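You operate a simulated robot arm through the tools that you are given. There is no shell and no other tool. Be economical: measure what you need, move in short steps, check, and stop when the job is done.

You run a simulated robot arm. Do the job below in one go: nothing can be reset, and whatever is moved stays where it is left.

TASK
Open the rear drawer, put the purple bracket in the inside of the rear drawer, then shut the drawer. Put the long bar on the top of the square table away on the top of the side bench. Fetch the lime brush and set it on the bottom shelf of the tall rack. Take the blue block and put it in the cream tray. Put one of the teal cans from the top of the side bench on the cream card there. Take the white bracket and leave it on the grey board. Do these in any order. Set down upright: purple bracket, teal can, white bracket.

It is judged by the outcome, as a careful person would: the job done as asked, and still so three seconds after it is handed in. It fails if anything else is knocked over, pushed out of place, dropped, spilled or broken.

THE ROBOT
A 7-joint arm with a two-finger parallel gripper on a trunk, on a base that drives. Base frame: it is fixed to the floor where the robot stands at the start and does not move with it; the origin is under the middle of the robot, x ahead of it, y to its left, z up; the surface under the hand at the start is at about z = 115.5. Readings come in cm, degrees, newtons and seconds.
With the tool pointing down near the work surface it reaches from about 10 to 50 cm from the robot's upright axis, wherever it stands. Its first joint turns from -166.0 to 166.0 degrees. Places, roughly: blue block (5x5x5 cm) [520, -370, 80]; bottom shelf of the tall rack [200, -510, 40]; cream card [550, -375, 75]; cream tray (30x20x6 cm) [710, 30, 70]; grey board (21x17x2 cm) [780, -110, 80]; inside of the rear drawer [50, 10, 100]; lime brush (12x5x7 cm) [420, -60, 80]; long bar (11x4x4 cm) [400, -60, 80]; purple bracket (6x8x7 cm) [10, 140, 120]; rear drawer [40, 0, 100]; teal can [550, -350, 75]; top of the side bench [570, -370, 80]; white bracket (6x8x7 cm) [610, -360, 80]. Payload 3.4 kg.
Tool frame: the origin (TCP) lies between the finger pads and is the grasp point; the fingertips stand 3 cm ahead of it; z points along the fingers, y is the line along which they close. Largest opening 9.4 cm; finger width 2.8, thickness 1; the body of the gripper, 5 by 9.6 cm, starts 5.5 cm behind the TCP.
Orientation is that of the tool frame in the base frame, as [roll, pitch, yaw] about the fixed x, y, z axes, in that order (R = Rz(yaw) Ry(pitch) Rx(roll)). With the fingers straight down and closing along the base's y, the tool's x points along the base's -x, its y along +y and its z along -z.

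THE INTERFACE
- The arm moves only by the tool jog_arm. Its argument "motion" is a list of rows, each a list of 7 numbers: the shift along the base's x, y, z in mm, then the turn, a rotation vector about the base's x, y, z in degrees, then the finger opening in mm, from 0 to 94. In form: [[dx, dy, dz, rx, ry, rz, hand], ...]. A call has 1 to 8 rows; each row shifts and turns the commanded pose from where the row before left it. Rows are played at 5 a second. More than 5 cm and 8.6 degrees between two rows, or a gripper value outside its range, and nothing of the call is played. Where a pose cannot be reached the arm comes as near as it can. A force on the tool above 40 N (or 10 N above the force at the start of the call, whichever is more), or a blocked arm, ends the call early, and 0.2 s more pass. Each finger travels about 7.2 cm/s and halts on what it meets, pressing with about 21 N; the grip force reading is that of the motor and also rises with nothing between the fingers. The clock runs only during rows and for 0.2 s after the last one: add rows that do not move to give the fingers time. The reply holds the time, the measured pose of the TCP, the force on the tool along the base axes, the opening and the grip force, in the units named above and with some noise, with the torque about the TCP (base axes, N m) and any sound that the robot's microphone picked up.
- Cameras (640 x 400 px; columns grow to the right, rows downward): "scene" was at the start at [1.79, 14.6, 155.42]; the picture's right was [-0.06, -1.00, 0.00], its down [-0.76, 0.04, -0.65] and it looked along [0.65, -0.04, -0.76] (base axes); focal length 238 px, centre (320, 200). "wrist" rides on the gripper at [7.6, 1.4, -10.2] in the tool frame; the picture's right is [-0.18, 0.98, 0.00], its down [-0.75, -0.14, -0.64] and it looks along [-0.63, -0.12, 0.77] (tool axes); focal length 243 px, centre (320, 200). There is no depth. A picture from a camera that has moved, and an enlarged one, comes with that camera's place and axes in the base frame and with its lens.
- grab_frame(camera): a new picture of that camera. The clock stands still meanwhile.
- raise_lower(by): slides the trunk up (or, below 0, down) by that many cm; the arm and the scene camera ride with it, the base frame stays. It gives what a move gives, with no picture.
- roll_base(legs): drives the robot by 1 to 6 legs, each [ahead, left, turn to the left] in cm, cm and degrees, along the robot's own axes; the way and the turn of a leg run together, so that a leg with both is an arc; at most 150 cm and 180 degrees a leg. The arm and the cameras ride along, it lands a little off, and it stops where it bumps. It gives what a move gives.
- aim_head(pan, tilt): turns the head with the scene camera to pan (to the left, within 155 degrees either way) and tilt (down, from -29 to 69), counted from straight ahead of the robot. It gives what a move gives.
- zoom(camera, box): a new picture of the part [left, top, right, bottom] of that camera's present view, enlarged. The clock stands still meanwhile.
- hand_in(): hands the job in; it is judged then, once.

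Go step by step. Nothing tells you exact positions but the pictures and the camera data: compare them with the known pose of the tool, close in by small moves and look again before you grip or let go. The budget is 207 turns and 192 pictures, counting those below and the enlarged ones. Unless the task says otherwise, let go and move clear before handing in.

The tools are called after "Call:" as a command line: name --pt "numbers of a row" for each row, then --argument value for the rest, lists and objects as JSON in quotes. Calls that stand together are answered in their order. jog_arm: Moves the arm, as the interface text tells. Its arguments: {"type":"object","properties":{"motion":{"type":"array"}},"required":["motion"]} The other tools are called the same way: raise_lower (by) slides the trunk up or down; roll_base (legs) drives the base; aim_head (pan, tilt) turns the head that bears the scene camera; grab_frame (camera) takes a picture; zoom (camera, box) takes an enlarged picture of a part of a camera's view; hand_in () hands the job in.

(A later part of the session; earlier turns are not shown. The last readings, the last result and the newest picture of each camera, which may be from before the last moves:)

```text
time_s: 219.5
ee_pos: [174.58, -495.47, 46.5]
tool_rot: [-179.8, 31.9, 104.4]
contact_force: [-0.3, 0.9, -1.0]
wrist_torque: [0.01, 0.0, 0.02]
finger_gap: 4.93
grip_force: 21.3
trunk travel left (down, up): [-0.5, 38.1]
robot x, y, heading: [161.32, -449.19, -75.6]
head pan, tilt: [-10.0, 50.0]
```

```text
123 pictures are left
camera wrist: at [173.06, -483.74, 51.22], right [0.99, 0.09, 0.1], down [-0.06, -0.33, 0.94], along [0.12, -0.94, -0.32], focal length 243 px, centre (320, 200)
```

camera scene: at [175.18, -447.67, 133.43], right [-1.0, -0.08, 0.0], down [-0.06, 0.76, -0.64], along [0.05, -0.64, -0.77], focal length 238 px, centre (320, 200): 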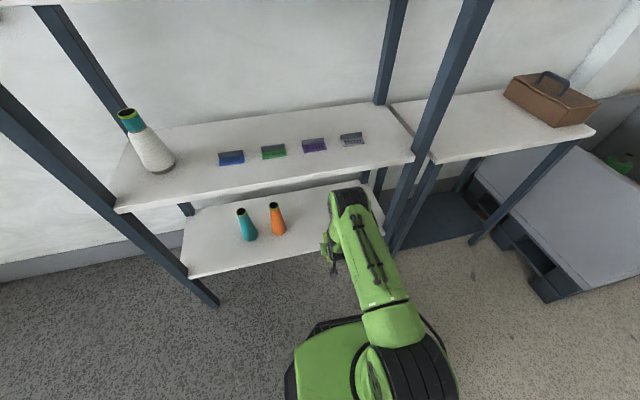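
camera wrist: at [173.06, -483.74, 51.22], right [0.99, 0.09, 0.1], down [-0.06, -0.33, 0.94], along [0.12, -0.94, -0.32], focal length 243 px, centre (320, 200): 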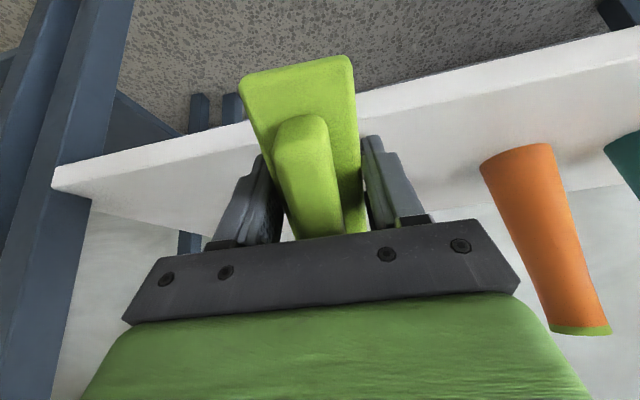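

I want the wrist housing's true position relative to the upper shelf, so I take two views with different head pans (the camera shifts with pan).

Call:
aim_head --pan 40 --tilt 45

Call:
grab_frame --camera "scene"

Call:
aim_head --pan -55 --tilt 45

Call:
grab_frame --camera "scene"

```text
time_s: 220.7
ee_pos: [174.56, -495.47, 46.58]
tool_rot: [-179.9, 32.1, 104.4]
contact_force: [-0.5, 0.8, -0.9]
wrist_torque: [0.01, 0.0, -0.02]
finger_gap: 4.92
grip_force: 21.0
trunk travel left (down, up): [-0.5, 38.1]
robot x, y, heading: [161.33, -449.25, -75.5]
head pan, tilt: [40.0, 45.0]
```

```text
122 pictures are left
camera scene: at [181.19, -444.69, 134.12], right [-0.58, -0.81, 0.0], down [-0.58, 0.41, -0.71], along [0.58, -0.41, -0.71], focal length 238 px, centre (320, 200)
```

scene: 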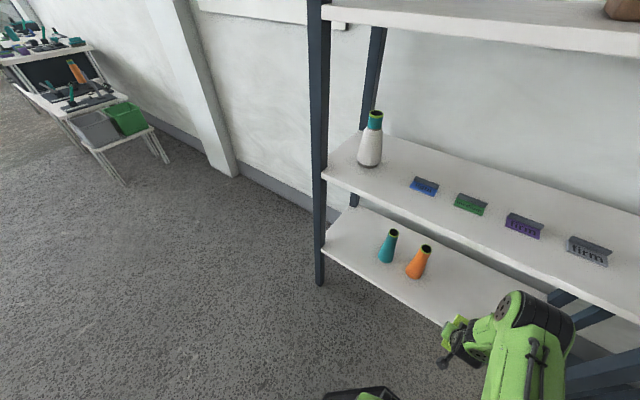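

```text
time_s: 222.4
ee_pos: [174.69, -495.46, 46.43]
tool_rot: [-179.9, 32.0, 104.4]
contact_force: [-0.2, 0.4, -1.7]
wrist_torque: [0.0, -0.01, 0.0]
finger_gap: 4.93
grip_force: 21.1
trunk travel left (down, up): [-0.5, 38.1]
robot x, y, heading: [161.32, -449.47, -75.4]
head pan, tilt: [-55.0, 45.0]
```

```text
121 pictures are left
camera scene: at [169.29, -446.15, 134.12], right [-0.76, 0.65, 0.0], down [0.46, 0.54, -0.71], along [-0.46, -0.54, -0.71], focal length 238 px, centre (320, 200)
```

scene: 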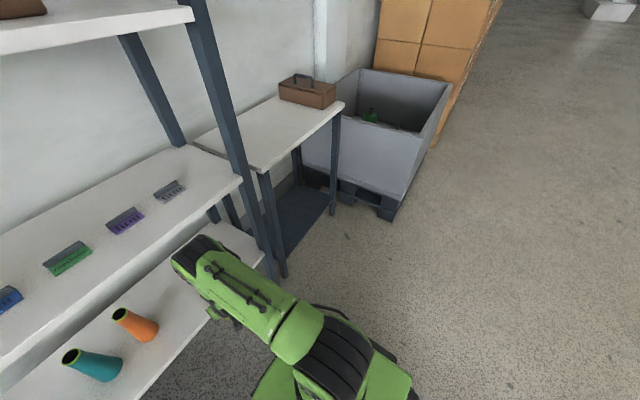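

The wrist housing sits at about [172, −483, 89]; tilting ~12° more gives clearance under/before the upper shelf. I tilt and drive in the rest.

Call:
jog_arm --pt "0 0 0 -6.3 -1.6 0 30" --pt "0 0 0 -6.3 -1.6 0 30" --pt "0 0 0 0 0 0 30"

Call:
roll_base --legs '[[15.5, 0, 0]]'

Call:
aim_head --pan 25 --tilt 50

Call:
grab_frame --camera "scene"

Call:
grab_frame --camera "wrist"

```text
time_s: 223.2
ee_pos: [174.58, -495.51, 46.53]
tool_rot: [-180.0, 45.0, 104.4]
contact_force: [-0.1, -0.1, -1.5]
wrist_torque: [-0.01, 0.01, -0.03]
finger_gap: 4.91
grip_force: 20.5
trunk travel left (down, up): [-0.5, 38.1]
robot x, y, heading: [161.44, -449.67, -75.4]
head pan, tilt: [-55.0, 45.0]
```

```text
time_s: 224.6
ee_pos: [177.79, -508.27, 46.36]
tool_rot: [-179.6, 44.5, 104.7]
contact_force: [0.4, 0.5, -1.4]
wrist_torque: [0.02, -0.01, -0.01]
finger_gap: 4.92
grip_force: 20.9
trunk travel left (down, up): [-0.5, 38.1]
robot x, y, heading: [164.7, -463.19, -75.5]
head pan, tilt: [-55.0, 45.0]
stopped in leg 1: the robot was blocked; the commanded pose is now the measured one
```

```text
time_s: 226.1
ee_pos: [177.62, -508.33, 46.39]
tool_rot: [-179.8, 44.6, 104.6]
contact_force: [0.3, 0.9, -2.3]
wrist_torque: [0.02, -0.04, -0.04]
finger_gap: 4.91
grip_force: 20.9
trunk travel left (down, up): [-0.5, 38.1]
robot x, y, heading: [164.5, -463.22, -75.7]
head pan, tilt: [25.0, 50.0]
```

```text
120 pictures are left
camera scene: at [182.55, -458.6, 133.46], right [-0.77, -0.63, 0.0], down [-0.48, 0.59, -0.65], along [0.41, -0.5, -0.76], focal length 238 px, centre (320, 200)
```

scene: 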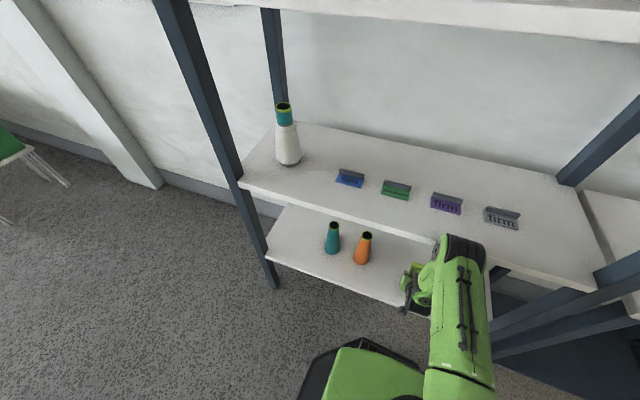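

```text
119 pictures are left
camera wrist: at [175.93, -495.88, 48.39], right [0.98, 0.12, 0.13], down [-0.11, -0.12, 0.99], along [0.13, -0.99, -0.1], focal length 243 px, centre (320, 200)
```

wrist: 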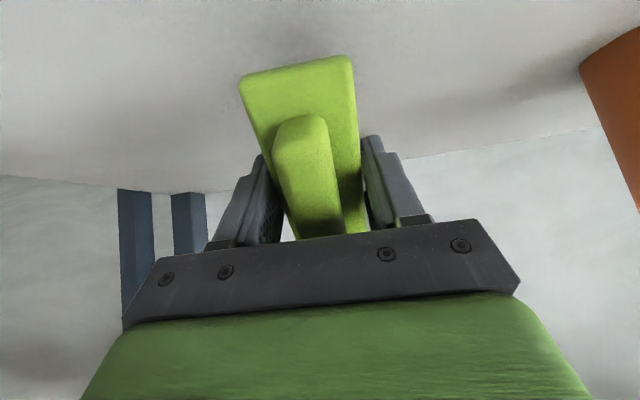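

The base is blocked slightly short. I back off 1 cm and use the arm to reach in and lower the brush gently.

Call:
roll_base --legs '[[-1, 0, 0]]'

Call:
jog_arm --pt "6 -20 0 0 0 0 30" --pt "6 -20 0 0 0 0 30" --pt "0 0 -20 0 0 0 30" --pt "0 0 -20 0 0 0 30" --pt "0 0 0 0 0 0 30"

Call:
grab_frame --camera "wrist"

Call:
zoom --camera "scene" --box '[240, 150, 560, 350]'

```text
time_s: 226.9
ee_pos: [177.55, -507.64, 45.93]
tool_rot: [-179.6, 43.9, 104.6]
contact_force: [0.2, -1.0, 1.9]
wrist_torque: [0.07, -0.02, 0.03]
finger_gap: 4.9
grip_force: 21.0
trunk travel left (down, up): [-0.5, 38.1]
robot x, y, heading: [164.86, -462.67, -75.4]
head pan, tilt: [25.0, 50.0]
```

```text
time_s: 227.8
ee_pos: [178.84, -512.11, 43.18]
tool_rot: [-179.8, 44.9, 104.7]
contact_force: [-1.4, 5.0, 18.5]
wrist_torque: [0.61, -0.03, 0.0]
finger_gap: 4.94
grip_force: 20.8
trunk travel left (down, up): [-0.5, 38.1]
robot x, y, heading: [164.36, -462.09, -75.5]
head pan, tilt: [25.0, 50.0]
stopped in row 4: the force on the tool passed its limit at 95 N (the readings are from after the stop); the commanded pose is now the measured one
```

```text
118 pictures are left
camera wrist: at [177.13, -499.69, 45.09], right [0.98, 0.12, 0.13], down [-0.11, -0.11, 0.99], along [0.13, -0.99, -0.1], focal length 243 px, centre (320, 200)
```

wrist: 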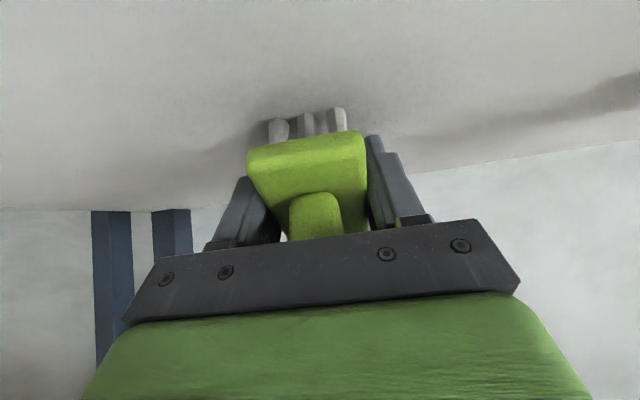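

```text
2.00 times, centred on (400, 250) of scene
camera zoom: at [182.71, -458.66, 133.44], right [-0.77, -0.63, 0.0], down [-0.49, 0.59, -0.64], along [0.41, -0.5, -0.77], focal length 475 px, centre (160, 100)
```

zoom: 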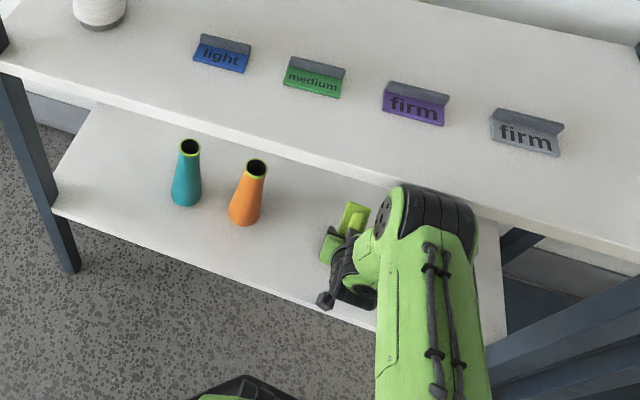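

The brush is pivoting flat in the grip as intended. I continue down in tiny steps.

Call:
jog_arm --pt "0 0 -4 0 0 0 30" --pt "0 0 -4 0 0 0 30" --pt "0 0 -4 0 0 0 30" --pt "0 0 0 0 0 0 30"

Call:
grab_frame --camera "wrist"

```text
time_s: 228.2
ee_pos: [178.84, -512.37, 43.2]
tool_rot: [-179.7, 45.4, 104.6]
contact_force: [-0.2, 1.9, 17.6]
wrist_torque: [0.52, 0.04, 0.04]
finger_gap: 4.94
grip_force: 21.3
trunk travel left (down, up): [-0.5, 38.1]
robot x, y, heading: [164.59, -461.89, -75.8]
head pan, tilt: [25.0, 50.0]
stopped in row 1: the force on the tool passed its limit at 48 N (the readings are from after the stop); the commanded pose is now the measured one
```

```text
116 pictures are left
camera wrist: at [177.2, -499.93, 45.0], right [0.98, 0.12, 0.13], down [-0.12, -0.1, 0.99], along [0.13, -0.99, -0.09], focal length 243 px, centre (320, 200)
```

wrist: 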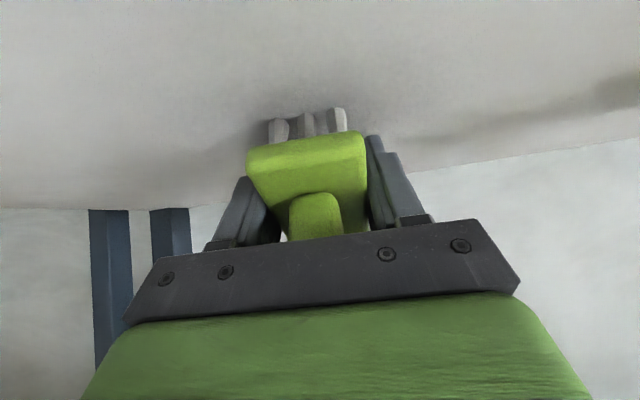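

The brush now rests flat on the shelf (surface ≈ 39). I open and withdraw along the tool axis.

Call:
jog_arm --pt "0 0 1 0 0 0 60" --pt "0 0 0 0 0 0 75" --pt "0 0 0 0 0 0 75" --pt "-3 14 14 0 0 0 75" --pt "-6 24 24 0 0 0 75" --pt "0 0 0 0 0 0 75"

Call:
grab_frame --camera "wrist"

Call:
zoom --camera "scene" --box '[240, 150, 560, 350]'

```text
time_s: 229.6
ee_pos: [177.92, -508.48, 46.92]
tool_rot: [-179.7, 45.0, 104.5]
contact_force: [0.2, 0.1, 0.6]
wrist_torque: [0.05, 0.02, -0.02]
finger_gap: 7.52
grip_force: 0.1
trunk travel left (down, up): [-0.5, 38.1]
robot x, y, heading: [164.88, -462.15, -75.9]
head pan, tilt: [25.0, 50.0]
```

```text
115 pictures are left
camera wrist: at [176.26, -496.05, 48.86], right [0.98, 0.12, 0.13], down [-0.11, -0.11, 0.99], along [0.13, -0.99, -0.1], focal length 243 px, centre (320, 200)
```

wrist: 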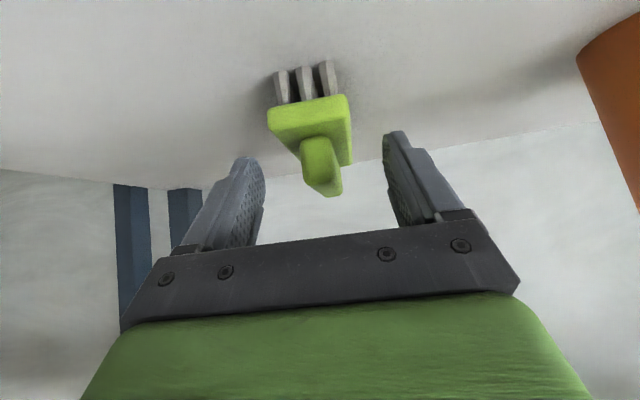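

```text
2.00 times, centred on (400, 250) of scene
camera zoom: at [182.77, -458.82, 133.43], right [-0.77, -0.63, 0.0], down [-0.49, 0.59, -0.64], along [0.41, -0.5, -0.77], focal length 475 px, centre (160, 100)
```

zoom: 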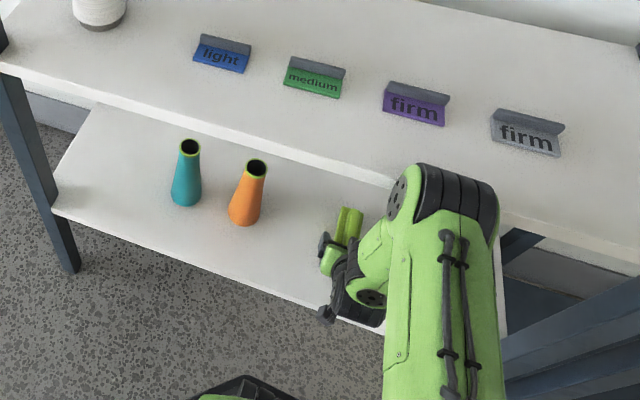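

Brush stands flat. I back out and verify.

Call:
roll_base --legs '[[-35, 0, 0]]'

Call:
aim_head --pan 0 --tilt 40

Call:
grab_frame --camera "scene"

```text
time_s: 231.9
ee_pos: [169.05, -473.96, 46.91]
tool_rot: [-179.8, 45.1, 104.6]
contact_force: [-0.5, -0.5, 0.3]
wrist_torque: [0.02, -0.03, 0.02]
finger_gap: 7.51
grip_force: 0.0
trunk travel left (down, up): [-0.5, 38.1]
robot x, y, heading: [156.06, -427.67, -75.6]
head pan, tilt: [25.0, 50.0]
```

```text
time_s: 232.8
ee_pos: [169.05, -473.97, 46.88]
tool_rot: [-179.7, 44.9, 104.6]
contact_force: [0.5, 0.8, 0.3]
wrist_torque: [-0.04, 0.0, 0.0]
finger_gap: 7.51
grip_force: 0.1
trunk travel left (down, up): [-0.5, 38.1]
robot x, y, heading: [155.75, -427.72, -75.5]
head pan, tilt: [0.0, 40.0]
```

```text
113 pictures are left
camera scene: at [171.14, -426.44, 134.84], right [-0.97, -0.25, 0.0], down [-0.16, 0.62, -0.77], along [0.19, -0.74, -0.64], focal length 238 px, centre (320, 200)
```

scene: 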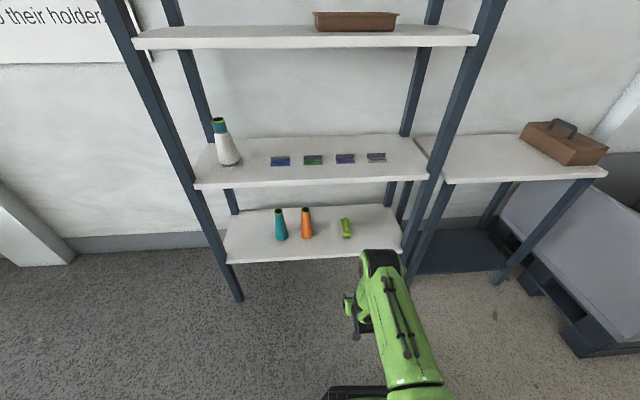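

Brush delivered, rack intact. I fold the arm back to vertical and drive back to the table's far side for the long bar.

Call:
jog_arm --pt "0 0 45 7.75 2 0 75" --pt "0 0 45 7.75 2 0 75" --pt "0 0 45 7.75 2 0 75" --pt "0 0 45 7.75 2 0 75" --pt "0 0 45 7.75 2 0 75" --pt "0 0 45 4.7 1.2 0 75" --pt "0 0 45 0 0 -8 75" --pt "0 0 45 0 0 -8 75"

Call:
raise_lower --by 15

Call:
roll_base --legs '[[0, 150, 0], [0, 22, 0], [-125, 32, 0], [-125, 32, 0], [-128, 32, 0], [0, 65, 2.5]]'

Call:
grab_frame --camera "scene"

```text
time_s: 234.6
ee_pos: [168.89, -473.83, 82.75]
tool_rot: [-179.8, 0.1, 88.5]
contact_force: [0.0, 0.0, -0.3]
wrist_torque: [0.02, 0.02, 0.02]
finger_gap: 7.47
grip_force: 0.0
trunk travel left (down, up): [-0.5, 38.1]
robot x, y, heading: [155.72, -427.67, -75.8]
head pan, tilt: [0.0, 40.0]
```

```text
time_s: 236.4
ee_pos: [169.13, -473.85, 97.55]
tool_rot: [-179.9, 0.1, 88.5]
contact_force: [-0.3, -0.5, 0.2]
wrist_torque: [0.0, 0.02, -0.02]
finger_gap: 7.51
grip_force: 0.1
trunk travel left (down, up): [-15.5, 23.1]
robot x, y, heading: [155.89, -427.47, -75.5]
head pan, tilt: [0.0, 40.0]
```

```text
time_s: 266.5
ee_pos: [389.27, -22.44, 97.61]
tool_rot: [-179.8, 0.1, 94.4]
contact_force: [0.2, -0.3, -0.7]
wrist_torque: [0.0, 0.02, 0.02]
finger_gap: 7.51
grip_force: 0.1
trunk travel left (down, up): [-15.5, 23.1]
robot x, y, heading: [371.44, 22.14, -70.1]
head pan, tilt: [0.0, 40.0]
```

```text
112 pictures are left
camera scene: at [386.68, 24.92, 149.85], right [-0.94, -0.34, 0.0], down [-0.22, 0.6, -0.77], along [0.26, -0.72, -0.64], focal length 238 px, centre (320, 200)
```

scene: 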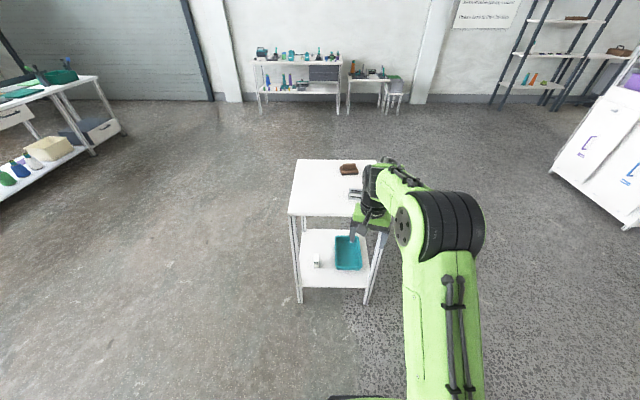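

I move up to the table edge and turn the hand so it will close across the bar.

Call:
roll_base --legs '[[44, 1, -2.3]]'

Call:
jog_arm --pt "0 0 0 0 0 -8.5 75" --pt "0 0 0 0 0 -8.5 75" --pt "0 0 0 0 0 -8.5 75" --pt "0 0 0 0 0 -8.5 75" --pt "0 0 0 0 0 -8.5 75" --pt "0 0 0 0 0 -8.5 75" --pt "0 0 0 0 0 -8.5 75" --pt "0 0 0 0 0 -8.5 75"

Call:
jog_arm --pt "0 0 0 0 0 -8 75" --pt "0 0 0 0 0 -7 75" --pt "0 0 0 0 0 0 75"

Call:
grab_frame --camera "wrist"

Call:
grab_frame --camera "scene"

```text
time_s: 269.1
ee_pos: [401.85, -63.67, 97.59]
tool_rot: [-179.8, 0.1, 91.6]
contact_force: [-0.8, -0.5, 0.2]
wrist_torque: [-0.01, 0.02, 0.02]
finger_gap: 7.51
grip_force: 0.0
trunk travel left (down, up): [-15.5, 23.1]
robot x, y, heading: [386.19, -18.06, -72.6]
head pan, tilt: [0.0, 40.0]
```

```text
time_s: 270.9
ee_pos: [401.89, -63.6, 97.71]
tool_rot: [-179.8, 0.1, 23.3]
contact_force: [0.5, -0.1, 0.9]
wrist_torque: [-0.01, 0.02, -0.02]
finger_gap: 7.49
grip_force: 0.1
trunk travel left (down, up): [-15.5, 23.1]
robot x, y, heading: [386.2, -18.39, -72.6]
head pan, tilt: [0.0, 40.0]
```

```text
time_s: 271.7
ee_pos: [401.61, -63.63, 97.64]
tool_rot: [-179.8, 0.1, 8.4]
contact_force: [0.6, -0.2, -0.1]
wrist_torque: [0.01, 0.04, -0.01]
finger_gap: 7.49
grip_force: 0.0
trunk travel left (down, up): [-15.5, 23.1]
robot x, y, heading: [386.01, -18.56, -72.9]
head pan, tilt: [0.0, 40.0]
```

```text
111 pictures are left
camera wrist: at [409.56, -64.13, 107.92], right [-0.04, -1.0, 0.0], down [-0.76, 0.03, 0.64], along [-0.64, 0.03, -0.76], focal length 243 px, centre (320, 200)
```

wrist: 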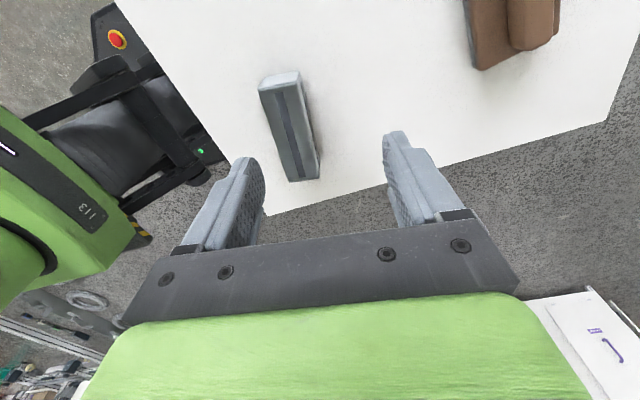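

```text
110 pictures are left
camera scene: at [401.44, -16.23, 149.86], right [-0.95, -0.3, 0.0], down [-0.19, 0.61, -0.77], along [0.23, -0.73, -0.64], focal length 238 px, centre (320, 200)
```

scene: 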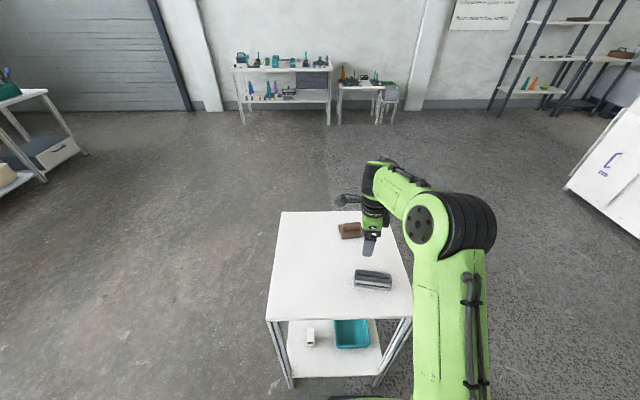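

Bar centre ≈ [397.4, −60.5], axis heading ≈ 8°. I position over it and descend.

Call:
jog_arm --pt "-21 16 -20 0 0 0 75" --pt "-21 15 -40 0 0 0 75" --pt "0 0 -20 0 0 0 75" --pt "0 0 0 0 0 0 75"

Call:
grab_frame --camera "wrist"

```text
time_s: 272.7
ee_pos: [397.49, -60.67, 89.51]
tool_rot: [-179.8, 0.1, 8.6]
contact_force: [0.1, 0.2, 0.3]
wrist_torque: [-0.01, 0.0, 0.01]
finger_gap: 7.5
grip_force: 0.0
trunk travel left (down, up): [-15.5, 23.1]
robot x, y, heading: [385.61, -18.18, -73.0]
head pan, tilt: [0.0, 40.0]
```

```text
109 pictures are left
camera wrist: at [405.38, -61.18, 99.73], right [-0.04, -1.0, 0.0], down [-0.76, 0.03, 0.64], along [-0.64, 0.02, -0.76], focal length 243 px, centre (320, 200)
```

wrist: 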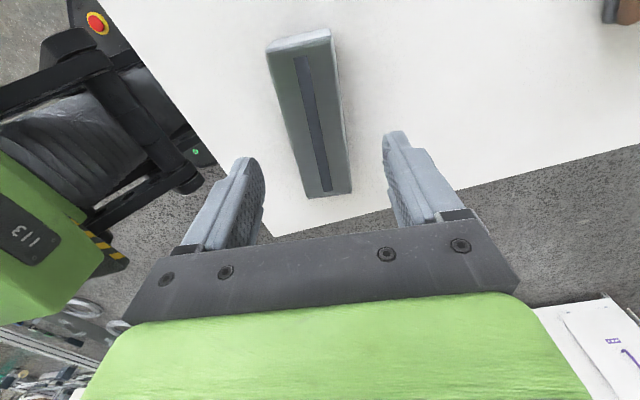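

Call:
jog_arm --pt "8 1 -35 0 0 0 75" --pt "0 0 -29 0 0 0 75" --pt "0 0 0 0 0 0 75" --pt "0 0 0 0 0 0 20" --pt "0 0 0 0 0 0 20" --pt "0 0 0 0 0 0 20" --pt "0 0 35 0 0 0 20" --pt "0 0 35 0 0 0 20"

Call:
grab_frame --camera "wrist"

```text
time_s: 274.5
ee_pos: [398.28, -60.34, 90.33]
tool_rot: [-179.8, 0.2, 8.6]
contact_force: [0.0, -0.8, -2.2]
wrist_torque: [0.01, -0.02, -0.01]
finger_gap: 4.41
grip_force: 20.8
trunk travel left (down, up): [-15.5, 23.1]
robot x, y, heading: [386.1, -17.9, -72.7]
head pan, tilt: [0.0, 40.0]
```

```text
108 pictures are left
camera wrist: at [406.04, -60.72, 100.58], right [-0.04, -1.0, 0.0], down [-0.76, 0.03, 0.64], along [-0.64, 0.03, -0.76], focal length 243 px, centre (320, 200)
```

wrist: 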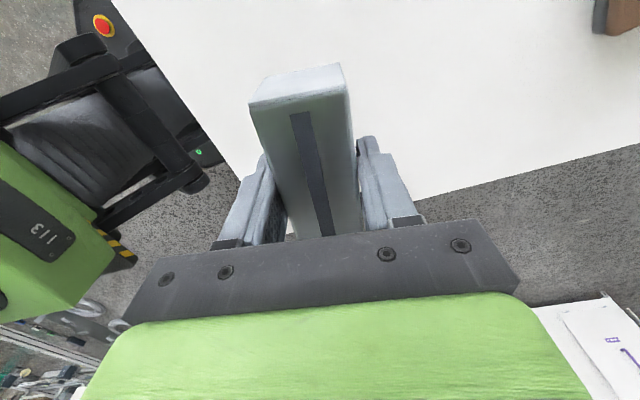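

Bar held. I lift, go around the east side of the table and drive to the side bench.

Call:
raise_lower --by 20

Call:
roll_base --legs '[[-20, 0, 0], [0, 125, 0], [0, 0, -17.2], [150, 30, 0], [140, 20, 0]]'

Call:
aim_head --pan 0 --tilt 35

Call:
grab_frame --camera "scene"

```text
time_s: 276.7
ee_pos: [398.27, -60.38, 110.35]
tool_rot: [-179.8, 0.1, 8.6]
contact_force: [0.2, -1.0, -0.8]
wrist_torque: [0.0, 0.02, 0.02]
finger_gap: 4.4
grip_force: 21.3
trunk travel left (down, up): [-35.5, 3.1]
robot x, y, heading: [386.28, -18.37, -72.7]
head pan, tilt: [0.0, 40.0]
```

```text
refused: leg 4 is longer than a leg can be; nothing moved
```

```text
time_s: 277.3
ee_pos: [398.27, -60.3, 110.32]
tool_rot: [-179.7, 0.1, 8.6]
contact_force: [0.5, 0.1, -1.6]
wrist_torque: [-0.01, 0.0, 0.02]
finger_gap: 4.39
grip_force: 20.9
trunk travel left (down, up): [-35.5, 3.1]
robot x, y, heading: [386.39, -18.16, -72.6]
head pan, tilt: [0.0, 35.0]
```

```text
107 pictures are left
camera scene: at [401.54, -16.55, 170.61], right [-0.95, -0.3, 0.0], down [-0.17, 0.55, -0.82], along [0.24, -0.78, -0.57], focal length 238 px, centre (320, 200)
```

scene: 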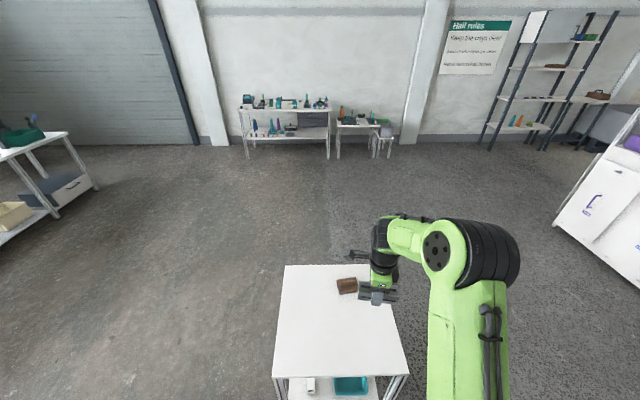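

Call:
roll_base --legs '[[-20, 0, 0], [0, 125, 0], [0, 0, -17.2], [140, 30, 0], [140, 20, 0]]'

Call:
grab_frame --camera "scene"

```text
time_s: 299.1
ee_pos: [534.99, -289.0, 110.22]
tool_rot: [-179.7, 0.2, -11.5]
contact_force: [0.1, 0.1, -1.8]
wrist_torque: [-0.03, -0.02, -0.01]
finger_gap: 4.41
grip_force: 20.9
trunk travel left (down, up): [-35.5, 3.1]
robot x, y, heading: [538.22, -245.48, -92.9]
head pan, tilt: [0.0, 35.0]
```

```text
106 pictures are left
camera scene: at [553.25, -249.04, 170.61], right [-1.0, 0.05, 0.0], down [0.03, 0.57, -0.82], along [-0.04, -0.82, -0.57], focal length 238 px, centre (320, 200)
```

scene: 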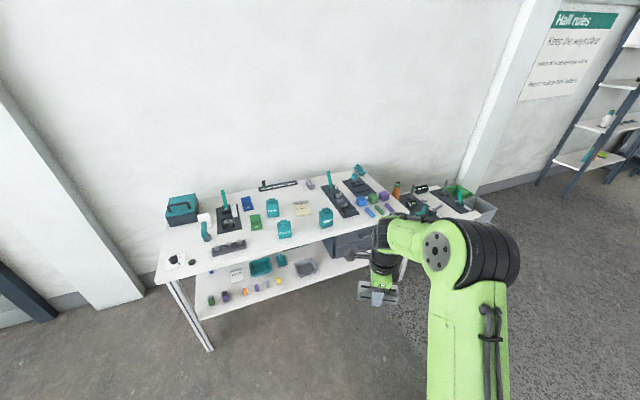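

Call:
zoom --camera "scene" --box '[150, 150, 310, 290]'

Call:
zoom --camera "scene" --box '[240, 150, 420, 260]'

```text
2.86 times, centred on (230, 220) of scene
camera zoom: at [553.25, -249.04, 170.61], right [-1.0, 0.05, 0.0], down [0.03, 0.57, -0.82], along [-0.04, -0.82, -0.57], focal length 679 px, centre (577, 143)
```

zoom: 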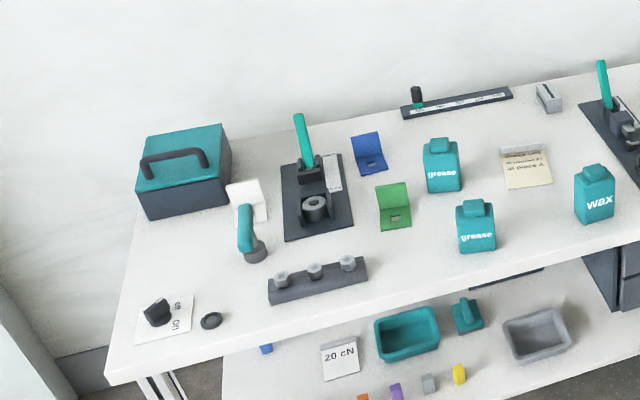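

```text
3.56 times, centred on (330, 205) of scene
camera zoom: at [553.25, -249.04, 170.61], right [-1.0, 0.05, 0.0], down [0.03, 0.57, -0.82], along [-0.04, -0.82, -0.57], focal length 845 px, centre (284, 182)
```

zoom: 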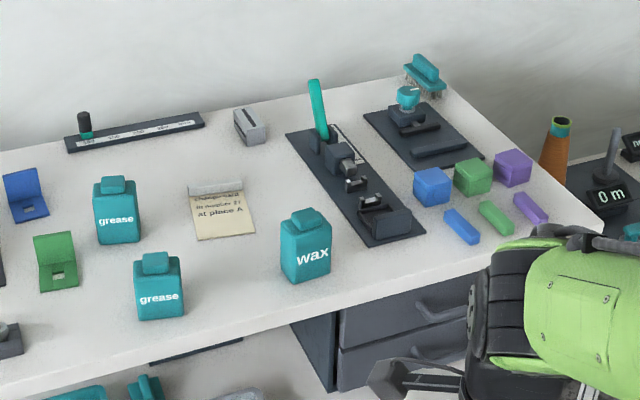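

The cream card has text; I read it before choosing which teal can.

Call:
zoom --camera "scene" --box '[285, 192, 321, 222]'

Call:
zoom --camera "scene" --box '[195, 195, 265, 270]'

```text
13.33 times, centred on (303, 207) of scene
camera zoom: at [553.25, -249.04, 170.61], right [-1.0, 0.05, 0.0], down [0.03, 0.57, -0.82], along [-0.04, -0.82, -0.57], focal length 3168 px, centre (547, 107)
```

zoom: 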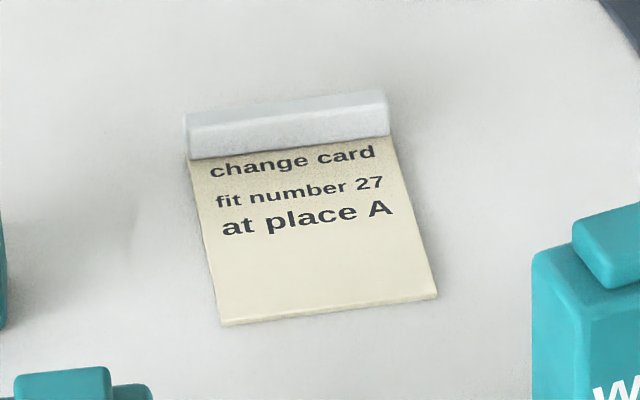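

```text
5.33 times, centred on (230, 232) of scene
camera zoom: at [553.25, -249.04, 170.61], right [-1.0, 0.05, 0.0], down [0.03, 0.57, -0.82], along [-0.04, -0.82, -0.57], focal length 1267 px, centre (800, 27)
```

zoom: 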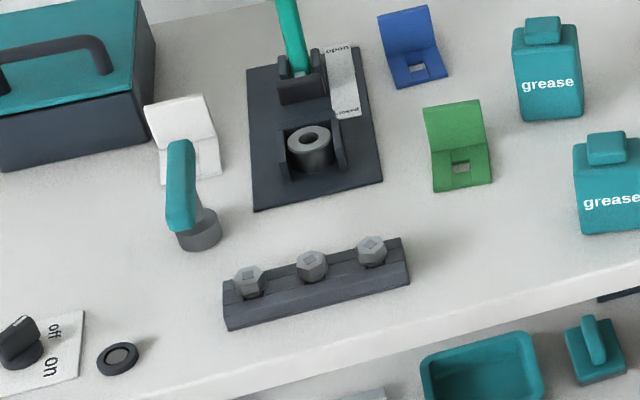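

The card only names a change job; any teal can is fine. Side bench front edge runs at ≈16°, and there is a free gap between the front grease can and the wax can, centre ≈[557.5, −357]. I align and approach.

Call:
roll_base --legs '[[0, 0, 19.2], [58, -13, 0]]'

Call:
jog_arm --pt "0 0 0 0 0 4.5 20" --pt "0 0 0 0 0 4.5 20" --pt "0 0 0 0 0 0 20"

Call:
grab_frame --camera "scene"

Call:
grab_frame --camera "wrist"

```text
time_s: 303.5
ee_pos: [553.33, -347.65, 110.16]
tool_rot: [-179.8, 0.1, 7.5]
contact_force: [-0.2, 0.2, -1.4]
wrist_torque: [0.02, 0.01, -0.02]
finger_gap: 4.43
grip_force: 21.3
trunk travel left (down, up): [-35.5, 3.1]
robot x, y, heading: [541.93, -305.24, -73.8]
head pan, tilt: [0.0, 35.0]
```

```text
time_s: 304.3
ee_pos: [553.25, -347.6, 110.24]
tool_rot: [-179.8, 0.3, 16.6]
contact_force: [0.4, 0.7, -1.7]
wrist_torque: [0.02, 0.0, 0.01]
finger_gap: 4.42
grip_force: 21.4
trunk travel left (down, up): [-35.5, 3.1]
robot x, y, heading: [541.55, -304.88, -73.6]
head pan, tilt: [0.0, 35.0]
```

```text
101 pictures are left
camera scene: at [557.31, -303.78, 170.61], right [-0.96, -0.28, 0.0], down [-0.16, 0.55, -0.82], along [0.23, -0.79, -0.57], focal length 238 px, centre (320, 200)
```

scene: 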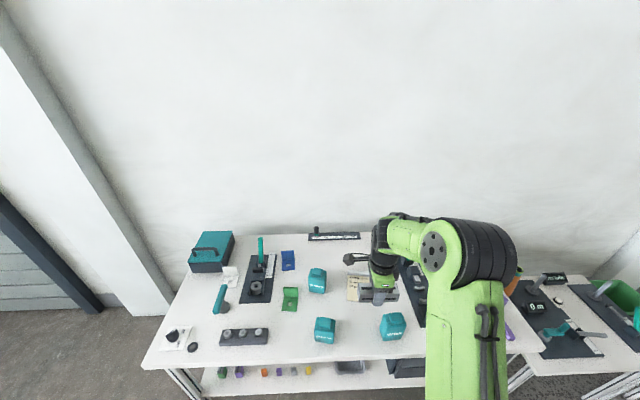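

```text
100 pictures are left
camera wrist: at [561.0, -346.89, 120.51], right [0.1, -0.99, 0.0], down [-0.76, -0.08, 0.64], along [-0.64, -0.07, -0.76], focal length 243 px, centre (320, 200)
```

wrist: 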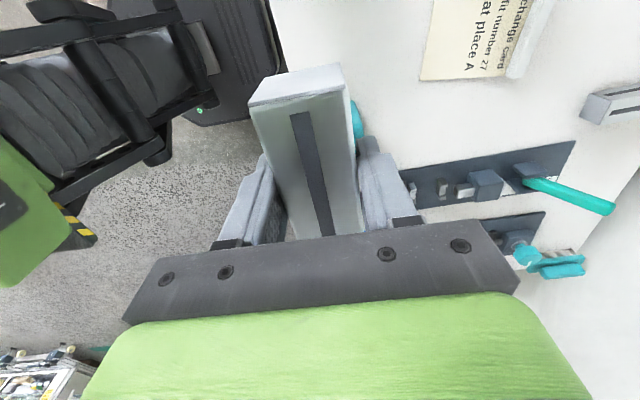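

Call:
zoom --camera "scene" --box '[270, 230, 430, 370]'

```text
2.86 times, centred on (350, 300) of scene
camera zoom: at [557.31, -303.78, 170.61], right [-0.96, -0.28, 0.0], down [-0.16, 0.55, -0.82], along [0.23, -0.79, -0.57], focal length 679 px, centre (234, -86)
```

zoom: 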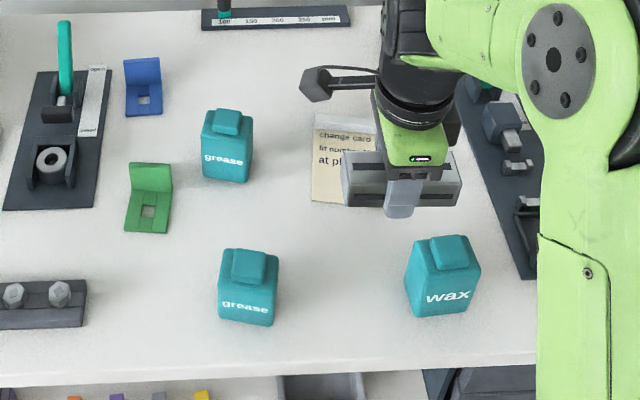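

I move over the gap and lower the bar.

Call:
jog_arm --pt "16 -30 0 0 0 0 20" --pt "16 -29 0 0 0 0 20" --pt "0 0 -40 0 0 0 20" --pt "0 0 -40 0 0 0 20" --pt "0 0 -40 0 0 0 20" --pt "0 0 0 0 0 0 20"

Call:
zoom --camera "scene" --box '[270, 230, 430, 370]'

Call:
grab_frame --camera "wrist"

```text
time_s: 305.7
ee_pos: [556.7, -353.22, 98.1]
tool_rot: [-179.8, 0.2, 16.5]
contact_force: [0.8, 0.2, -2.0]
wrist_torque: [0.01, 0.01, -0.01]
finger_gap: 4.42
grip_force: 20.9
trunk travel left (down, up): [-35.5, 3.1]
robot x, y, heading: [541.74, -305.25, -73.6]
head pan, tilt: [0.0, 35.0]
```

```text
2.86 times, centred on (350, 300) of scene
camera zoom: at [557.3, -303.75, 170.61], right [-0.96, -0.28, 0.0], down [-0.16, 0.55, -0.82], along [0.23, -0.79, -0.57], focal length 679 px, centre (234, -86)
```

zoom: 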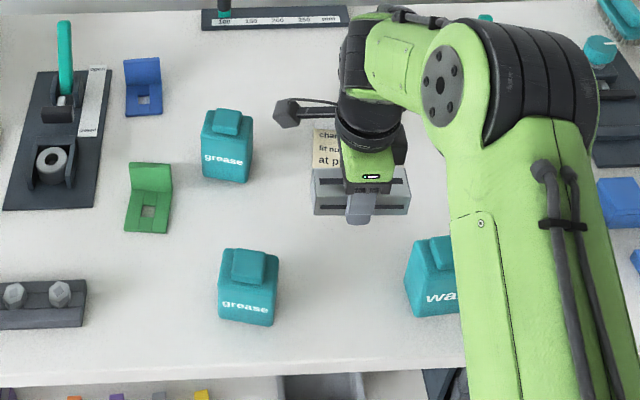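

```text
97 pictures are left
camera wrist: at [564.48, -352.59, 108.29], right [0.1, -0.99, 0.0], down [-0.76, -0.08, 0.64], along [-0.64, -0.07, -0.76], focal length 243 px, centre (320, 200)
```

wrist: 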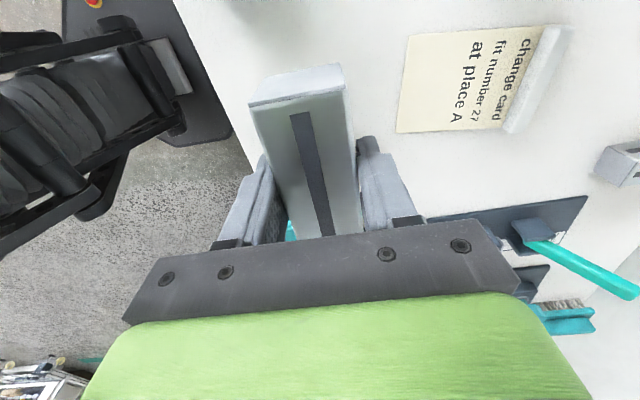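

Bench top ≈ z 80. I lower the bar to just above and then to contact.

Call:
jog_arm --pt "-4 0 -40 0 0 0 20" --pt "0 0 -40 0 0 0 20" --pt "0 0 -30 0 0 0 20" --pt "0 0 0 0 0 0 20"

Call:
zoom --camera "scene" --box '[270, 230, 430, 370]'

```text
time_s: 306.7
ee_pos: [556.11, -353.4, 87.12]
tool_rot: [-179.8, 0.1, 16.6]
contact_force: [0.5, -0.9, -1.4]
wrist_torque: [0.02, 0.01, -0.01]
finger_gap: 4.41
grip_force: 20.8
trunk travel left (down, up): [-35.5, 3.1]
robot x, y, heading: [541.61, -305.35, -73.7]
head pan, tilt: [0.0, 35.0]
```

```text
2.86 times, centred on (350, 300) of scene
camera zoom: at [557.3, -303.77, 170.61], right [-0.96, -0.28, 0.0], down [-0.16, 0.55, -0.82], along [0.23, -0.79, -0.57], focal length 679 px, centre (234, -86)
```

zoom: 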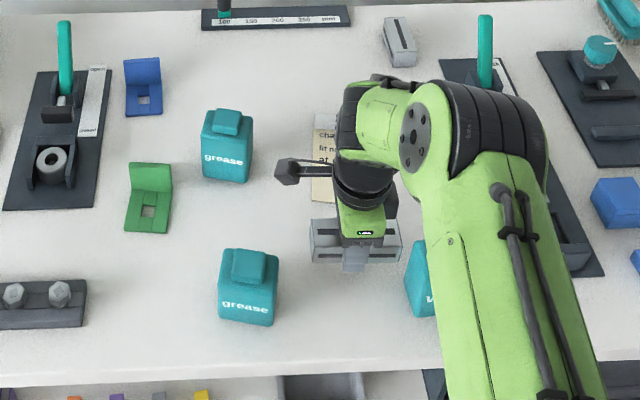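

Call:
jog_arm --pt "11 3 0 0 0 0 20" --pt "0 0 -10 0 0 0 20" --pt "0 0 -8 0 0 0 20" --pt "0 0 0 0 0 0 20"

Call:
jog_arm --pt "0 0 -4 0 0 0 20" --pt "0 0 -4 0 0 0 20" --pt "0 0 0 0 0 0 20"

```text
time_s: 307.7
ee_pos: [557.29, -353.15, 85.37]
tool_rot: [-179.8, 0.1, 16.4]
contact_force: [-0.2, -0.7, -1.8]
wrist_torque: [0.0, -0.08, 0.0]
finger_gap: 4.41
grip_force: 20.7
trunk travel left (down, up): [-35.5, 3.1]
robot x, y, heading: [541.93, -304.82, -74.0]
head pan, tilt: [0.0, 35.0]
```

```text
time_s: 308.5
ee_pos: [557.11, -353.03, 84.61]
tool_rot: [-179.7, 0.2, 16.5]
contact_force: [-0.6, -0.3, -1.4]
wrist_torque: [0.01, -0.01, -0.02]
finger_gap: 4.42
grip_force: 20.7
trunk travel left (down, up): [-35.5, 3.1]
robot x, y, heading: [541.79, -304.95, -73.6]
head pan, tilt: [0.0, 35.0]
```

Call:
jog_arm --pt "0 0 -4 0 0 0 20" --pt "0 0 0 0 0 0 20"

Call:
jog_arm --pt "0 0 -4 0 0 0 20" --pt "0 0 0 0 0 0 20"

Call:
jog_arm --pt "0 0 -4 0 0 0 20" --pt "0 0 0 0 0 0 20"

```text
time_s: 309.1
ee_pos: [557.04, -353.13, 84.24]
tool_rot: [-179.8, 0.1, 16.5]
contact_force: [-0.3, 0.5, -1.1]
wrist_torque: [0.01, 0.03, 0.0]
finger_gap: 4.42
grip_force: 21.2
trunk travel left (down, up): [-35.5, 3.1]
robot x, y, heading: [542.15, -305.27, -73.5]
head pan, tilt: [0.0, 35.0]
```

```text
time_s: 309.7
ee_pos: [557.07, -353.16, 83.8]
tool_rot: [-179.8, 0.2, 16.6]
contact_force: [0.2, -0.6, -1.5]
wrist_torque: [-0.01, -0.03, 0.01]
finger_gap: 4.44
grip_force: 21.7
trunk travel left (down, up): [-35.5, 3.1]
robot x, y, heading: [541.95, -305.24, -73.5]
head pan, tilt: [0.0, 35.0]
```

```text
time_s: 310.3
ee_pos: [557.1, -353.21, 83.39]
tool_rot: [-179.9, 0.2, 16.6]
contact_force: [0.9, 0.0, -1.3]
wrist_torque: [-0.04, 0.03, -0.03]
finger_gap: 4.43
grip_force: 20.7
trunk travel left (down, up): [-35.5, 3.1]
robot x, y, heading: [541.71, -305.09, -73.7]
head pan, tilt: [0.0, 35.0]
```

Call:
jog_arm --pt "0 0 -5 0 0 0 20" --pt "0 0 0 0 0 0 20"

Call:
jog_arm --pt "0 0 -5 0 0 0 20" --pt "0 0 0 0 0 0 20"

Call:
jog_arm --pt "0 0 -5 0 0 0 20" --pt "0 0 0 0 0 0 20"

Call:
grab_frame --camera "wrist"

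```text
time_s: 310.9
ee_pos: [557.08, -353.1, 83.13]
tool_rot: [-180.0, 0.1, 16.5]
contact_force: [-0.5, 0.2, 5.7]
wrist_torque: [-0.06, 0.01, -0.03]
finger_gap: 4.4
grip_force: 20.6
trunk travel left (down, up): [-35.5, 3.1]
robot x, y, heading: [541.93, -305.45, -73.7]
head pan, tilt: [0.0, 35.0]
```

```text
time_s: 311.5
ee_pos: [557.24, -353.33, 82.97]
tool_rot: [179.9, 0.2, 16.5]
contact_force: [-3.3, 8.7, 22.1]
wrist_torque: [0.95, 0.01, 0.17]
finger_gap: 4.42
grip_force: 20.6
trunk travel left (down, up): [-35.5, 3.1]
robot x, y, heading: [541.83, -305.07, -73.6]
head pan, tilt: [0.0, 35.0]
stopped in row 2: the force on the tool passed its limit at 44 N (the readings are from after the stop); the commanded pose is now the measured one
```

```text
time_s: 311.9
ee_pos: [557.2, -353.38, 83.05]
tool_rot: [179.9, 0.1, 16.4]
contact_force: [-4.2, 10.4, 25.3]
wrist_torque: [1.08, 0.0, 0.2]
finger_gap: 4.43
grip_force: 20.9
trunk travel left (down, up): [-35.5, 3.1]
robot x, y, heading: [541.92, -305.03, -73.7]
head pan, tilt: [0.0, 35.0]
stopped in row 1: the force on the tool passed its limit at 44 N (the readings are from after the stop); the commanded pose is now the measured one
```

```text
95 pictures are left
camera wrist: at [564.95, -352.65, 93.28], right [0.1, -0.99, 0.0], down [-0.76, -0.08, 0.64], along [-0.64, -0.07, -0.77], focal length 243 px, centre (320, 200)
```

wrist: 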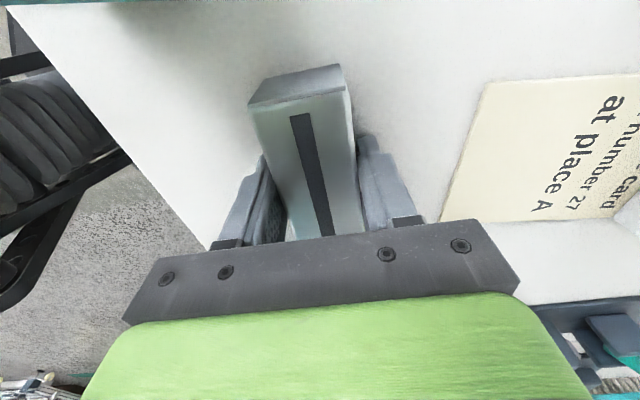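

Bar is down on the bench. I release and lift.

Call:
jog_arm --pt "0 0 2 0 0 0 66" --pt "0 0 0 0 0 0 66" --pt "0 0 0 0 0 0 66" --pt "0 0 40 0 0 0 66" --pt "0 0 40 0 0 0 66" --pt "0 0 40 0 0 0 66" --pt "0 0 40 0 0 0 66" --pt "0 0 0 0 0 0 66"

Call:
aim_head --pan 0 --tilt 50

Call:
grab_frame --camera "scene"

Call:
grab_frame --camera "wrist"

```text
time_s: 313.7
ee_pos: [557.07, -353.4, 98.93]
tool_rot: [179.9, 0.1, 16.5]
contact_force: [-0.1, -0.5, 0.5]
wrist_torque: [0.0, 0.0, 0.02]
finger_gap: 6.61
grip_force: 0.0
trunk travel left (down, up): [-35.5, 3.1]
robot x, y, heading: [542.02, -305.18, -73.7]
head pan, tilt: [0.0, 35.0]
```

```text
time_s: 314.4
ee_pos: [557.11, -353.41, 99.09]
tool_rot: [179.8, 0.2, 16.4]
contact_force: [-0.1, -0.5, 0.5]
wrist_torque: [0.01, -0.01, 0.01]
finger_gap: 6.58
grip_force: 0.1
trunk travel left (down, up): [-35.5, 3.1]
robot x, y, heading: [542.07, -305.1, -73.3]
head pan, tilt: [0.0, 50.0]
```

```text
94 pictures are left
camera scene: at [556.99, -302.71, 168.44], right [-0.96, -0.28, 0.0], down [-0.21, 0.73, -0.64], along [0.18, -0.62, -0.77], focal length 238 px, centre (320, 200)
```

scene: 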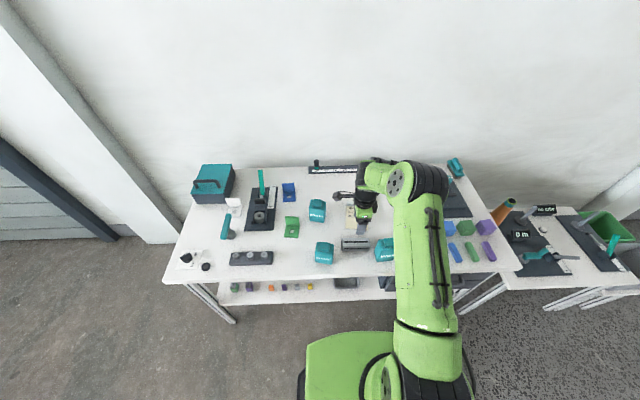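

```text
93 pictures are left
camera wrist: at [564.87, -352.72, 109.28], right [0.1, -0.99, 0.0], down [-0.76, -0.08, 0.64], along [-0.64, -0.07, -0.77], focal length 243 px, centre (320, 200)
```

wrist: 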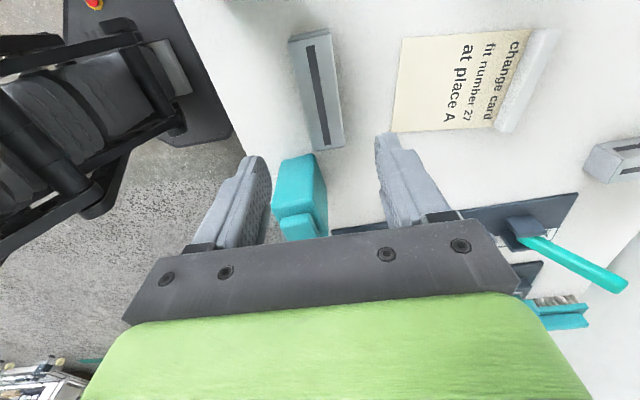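

Bar placed cleanly. Next, the wax can (nearest teal can) goes onto the cream card (centre ≈[558, −369]). I measure the can.

Call:
zoom --camera "scene" --box '[300, 180, 420, 280]'

Call:
zoom --camera "wrist" --box '[220, 20, 580, 245]'

```text
4.00 times, centred on (360, 230) of scene
camera zoom: at [556.99, -302.71, 168.44], right [-0.96, -0.28, 0.0], down [-0.21, 0.73, -0.64], along [0.18, -0.62, -0.77], focal length 950 px, centre (160, 80)
```

zoom: 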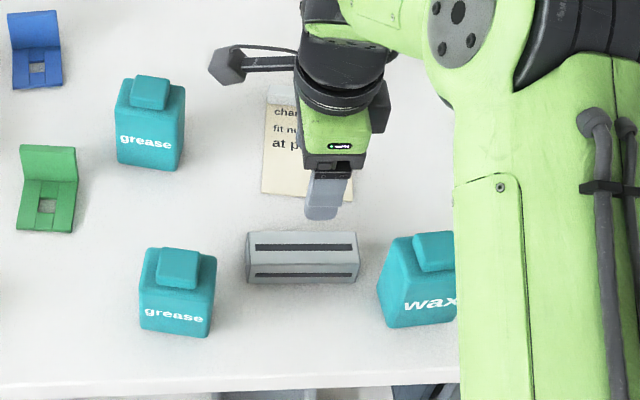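

```text
1.78 times, centred on (400, 132) of wrist
camera zoom: at [564.87, -352.72, 109.28], right [0.1, -0.99, 0.0], down [-0.76, -0.08, 0.64], along [-0.64, -0.07, -0.77], focal length 431 px, centre (178, 320)
```

zoom: 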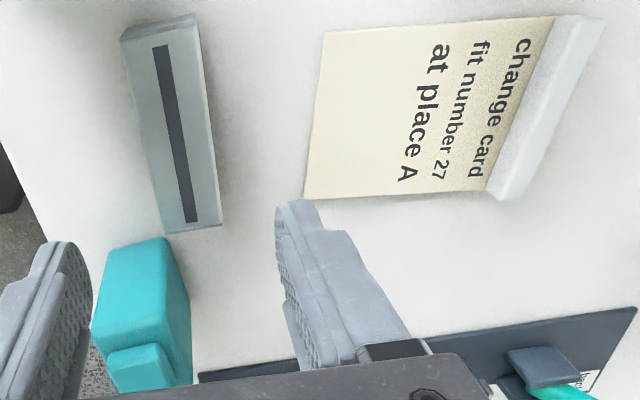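

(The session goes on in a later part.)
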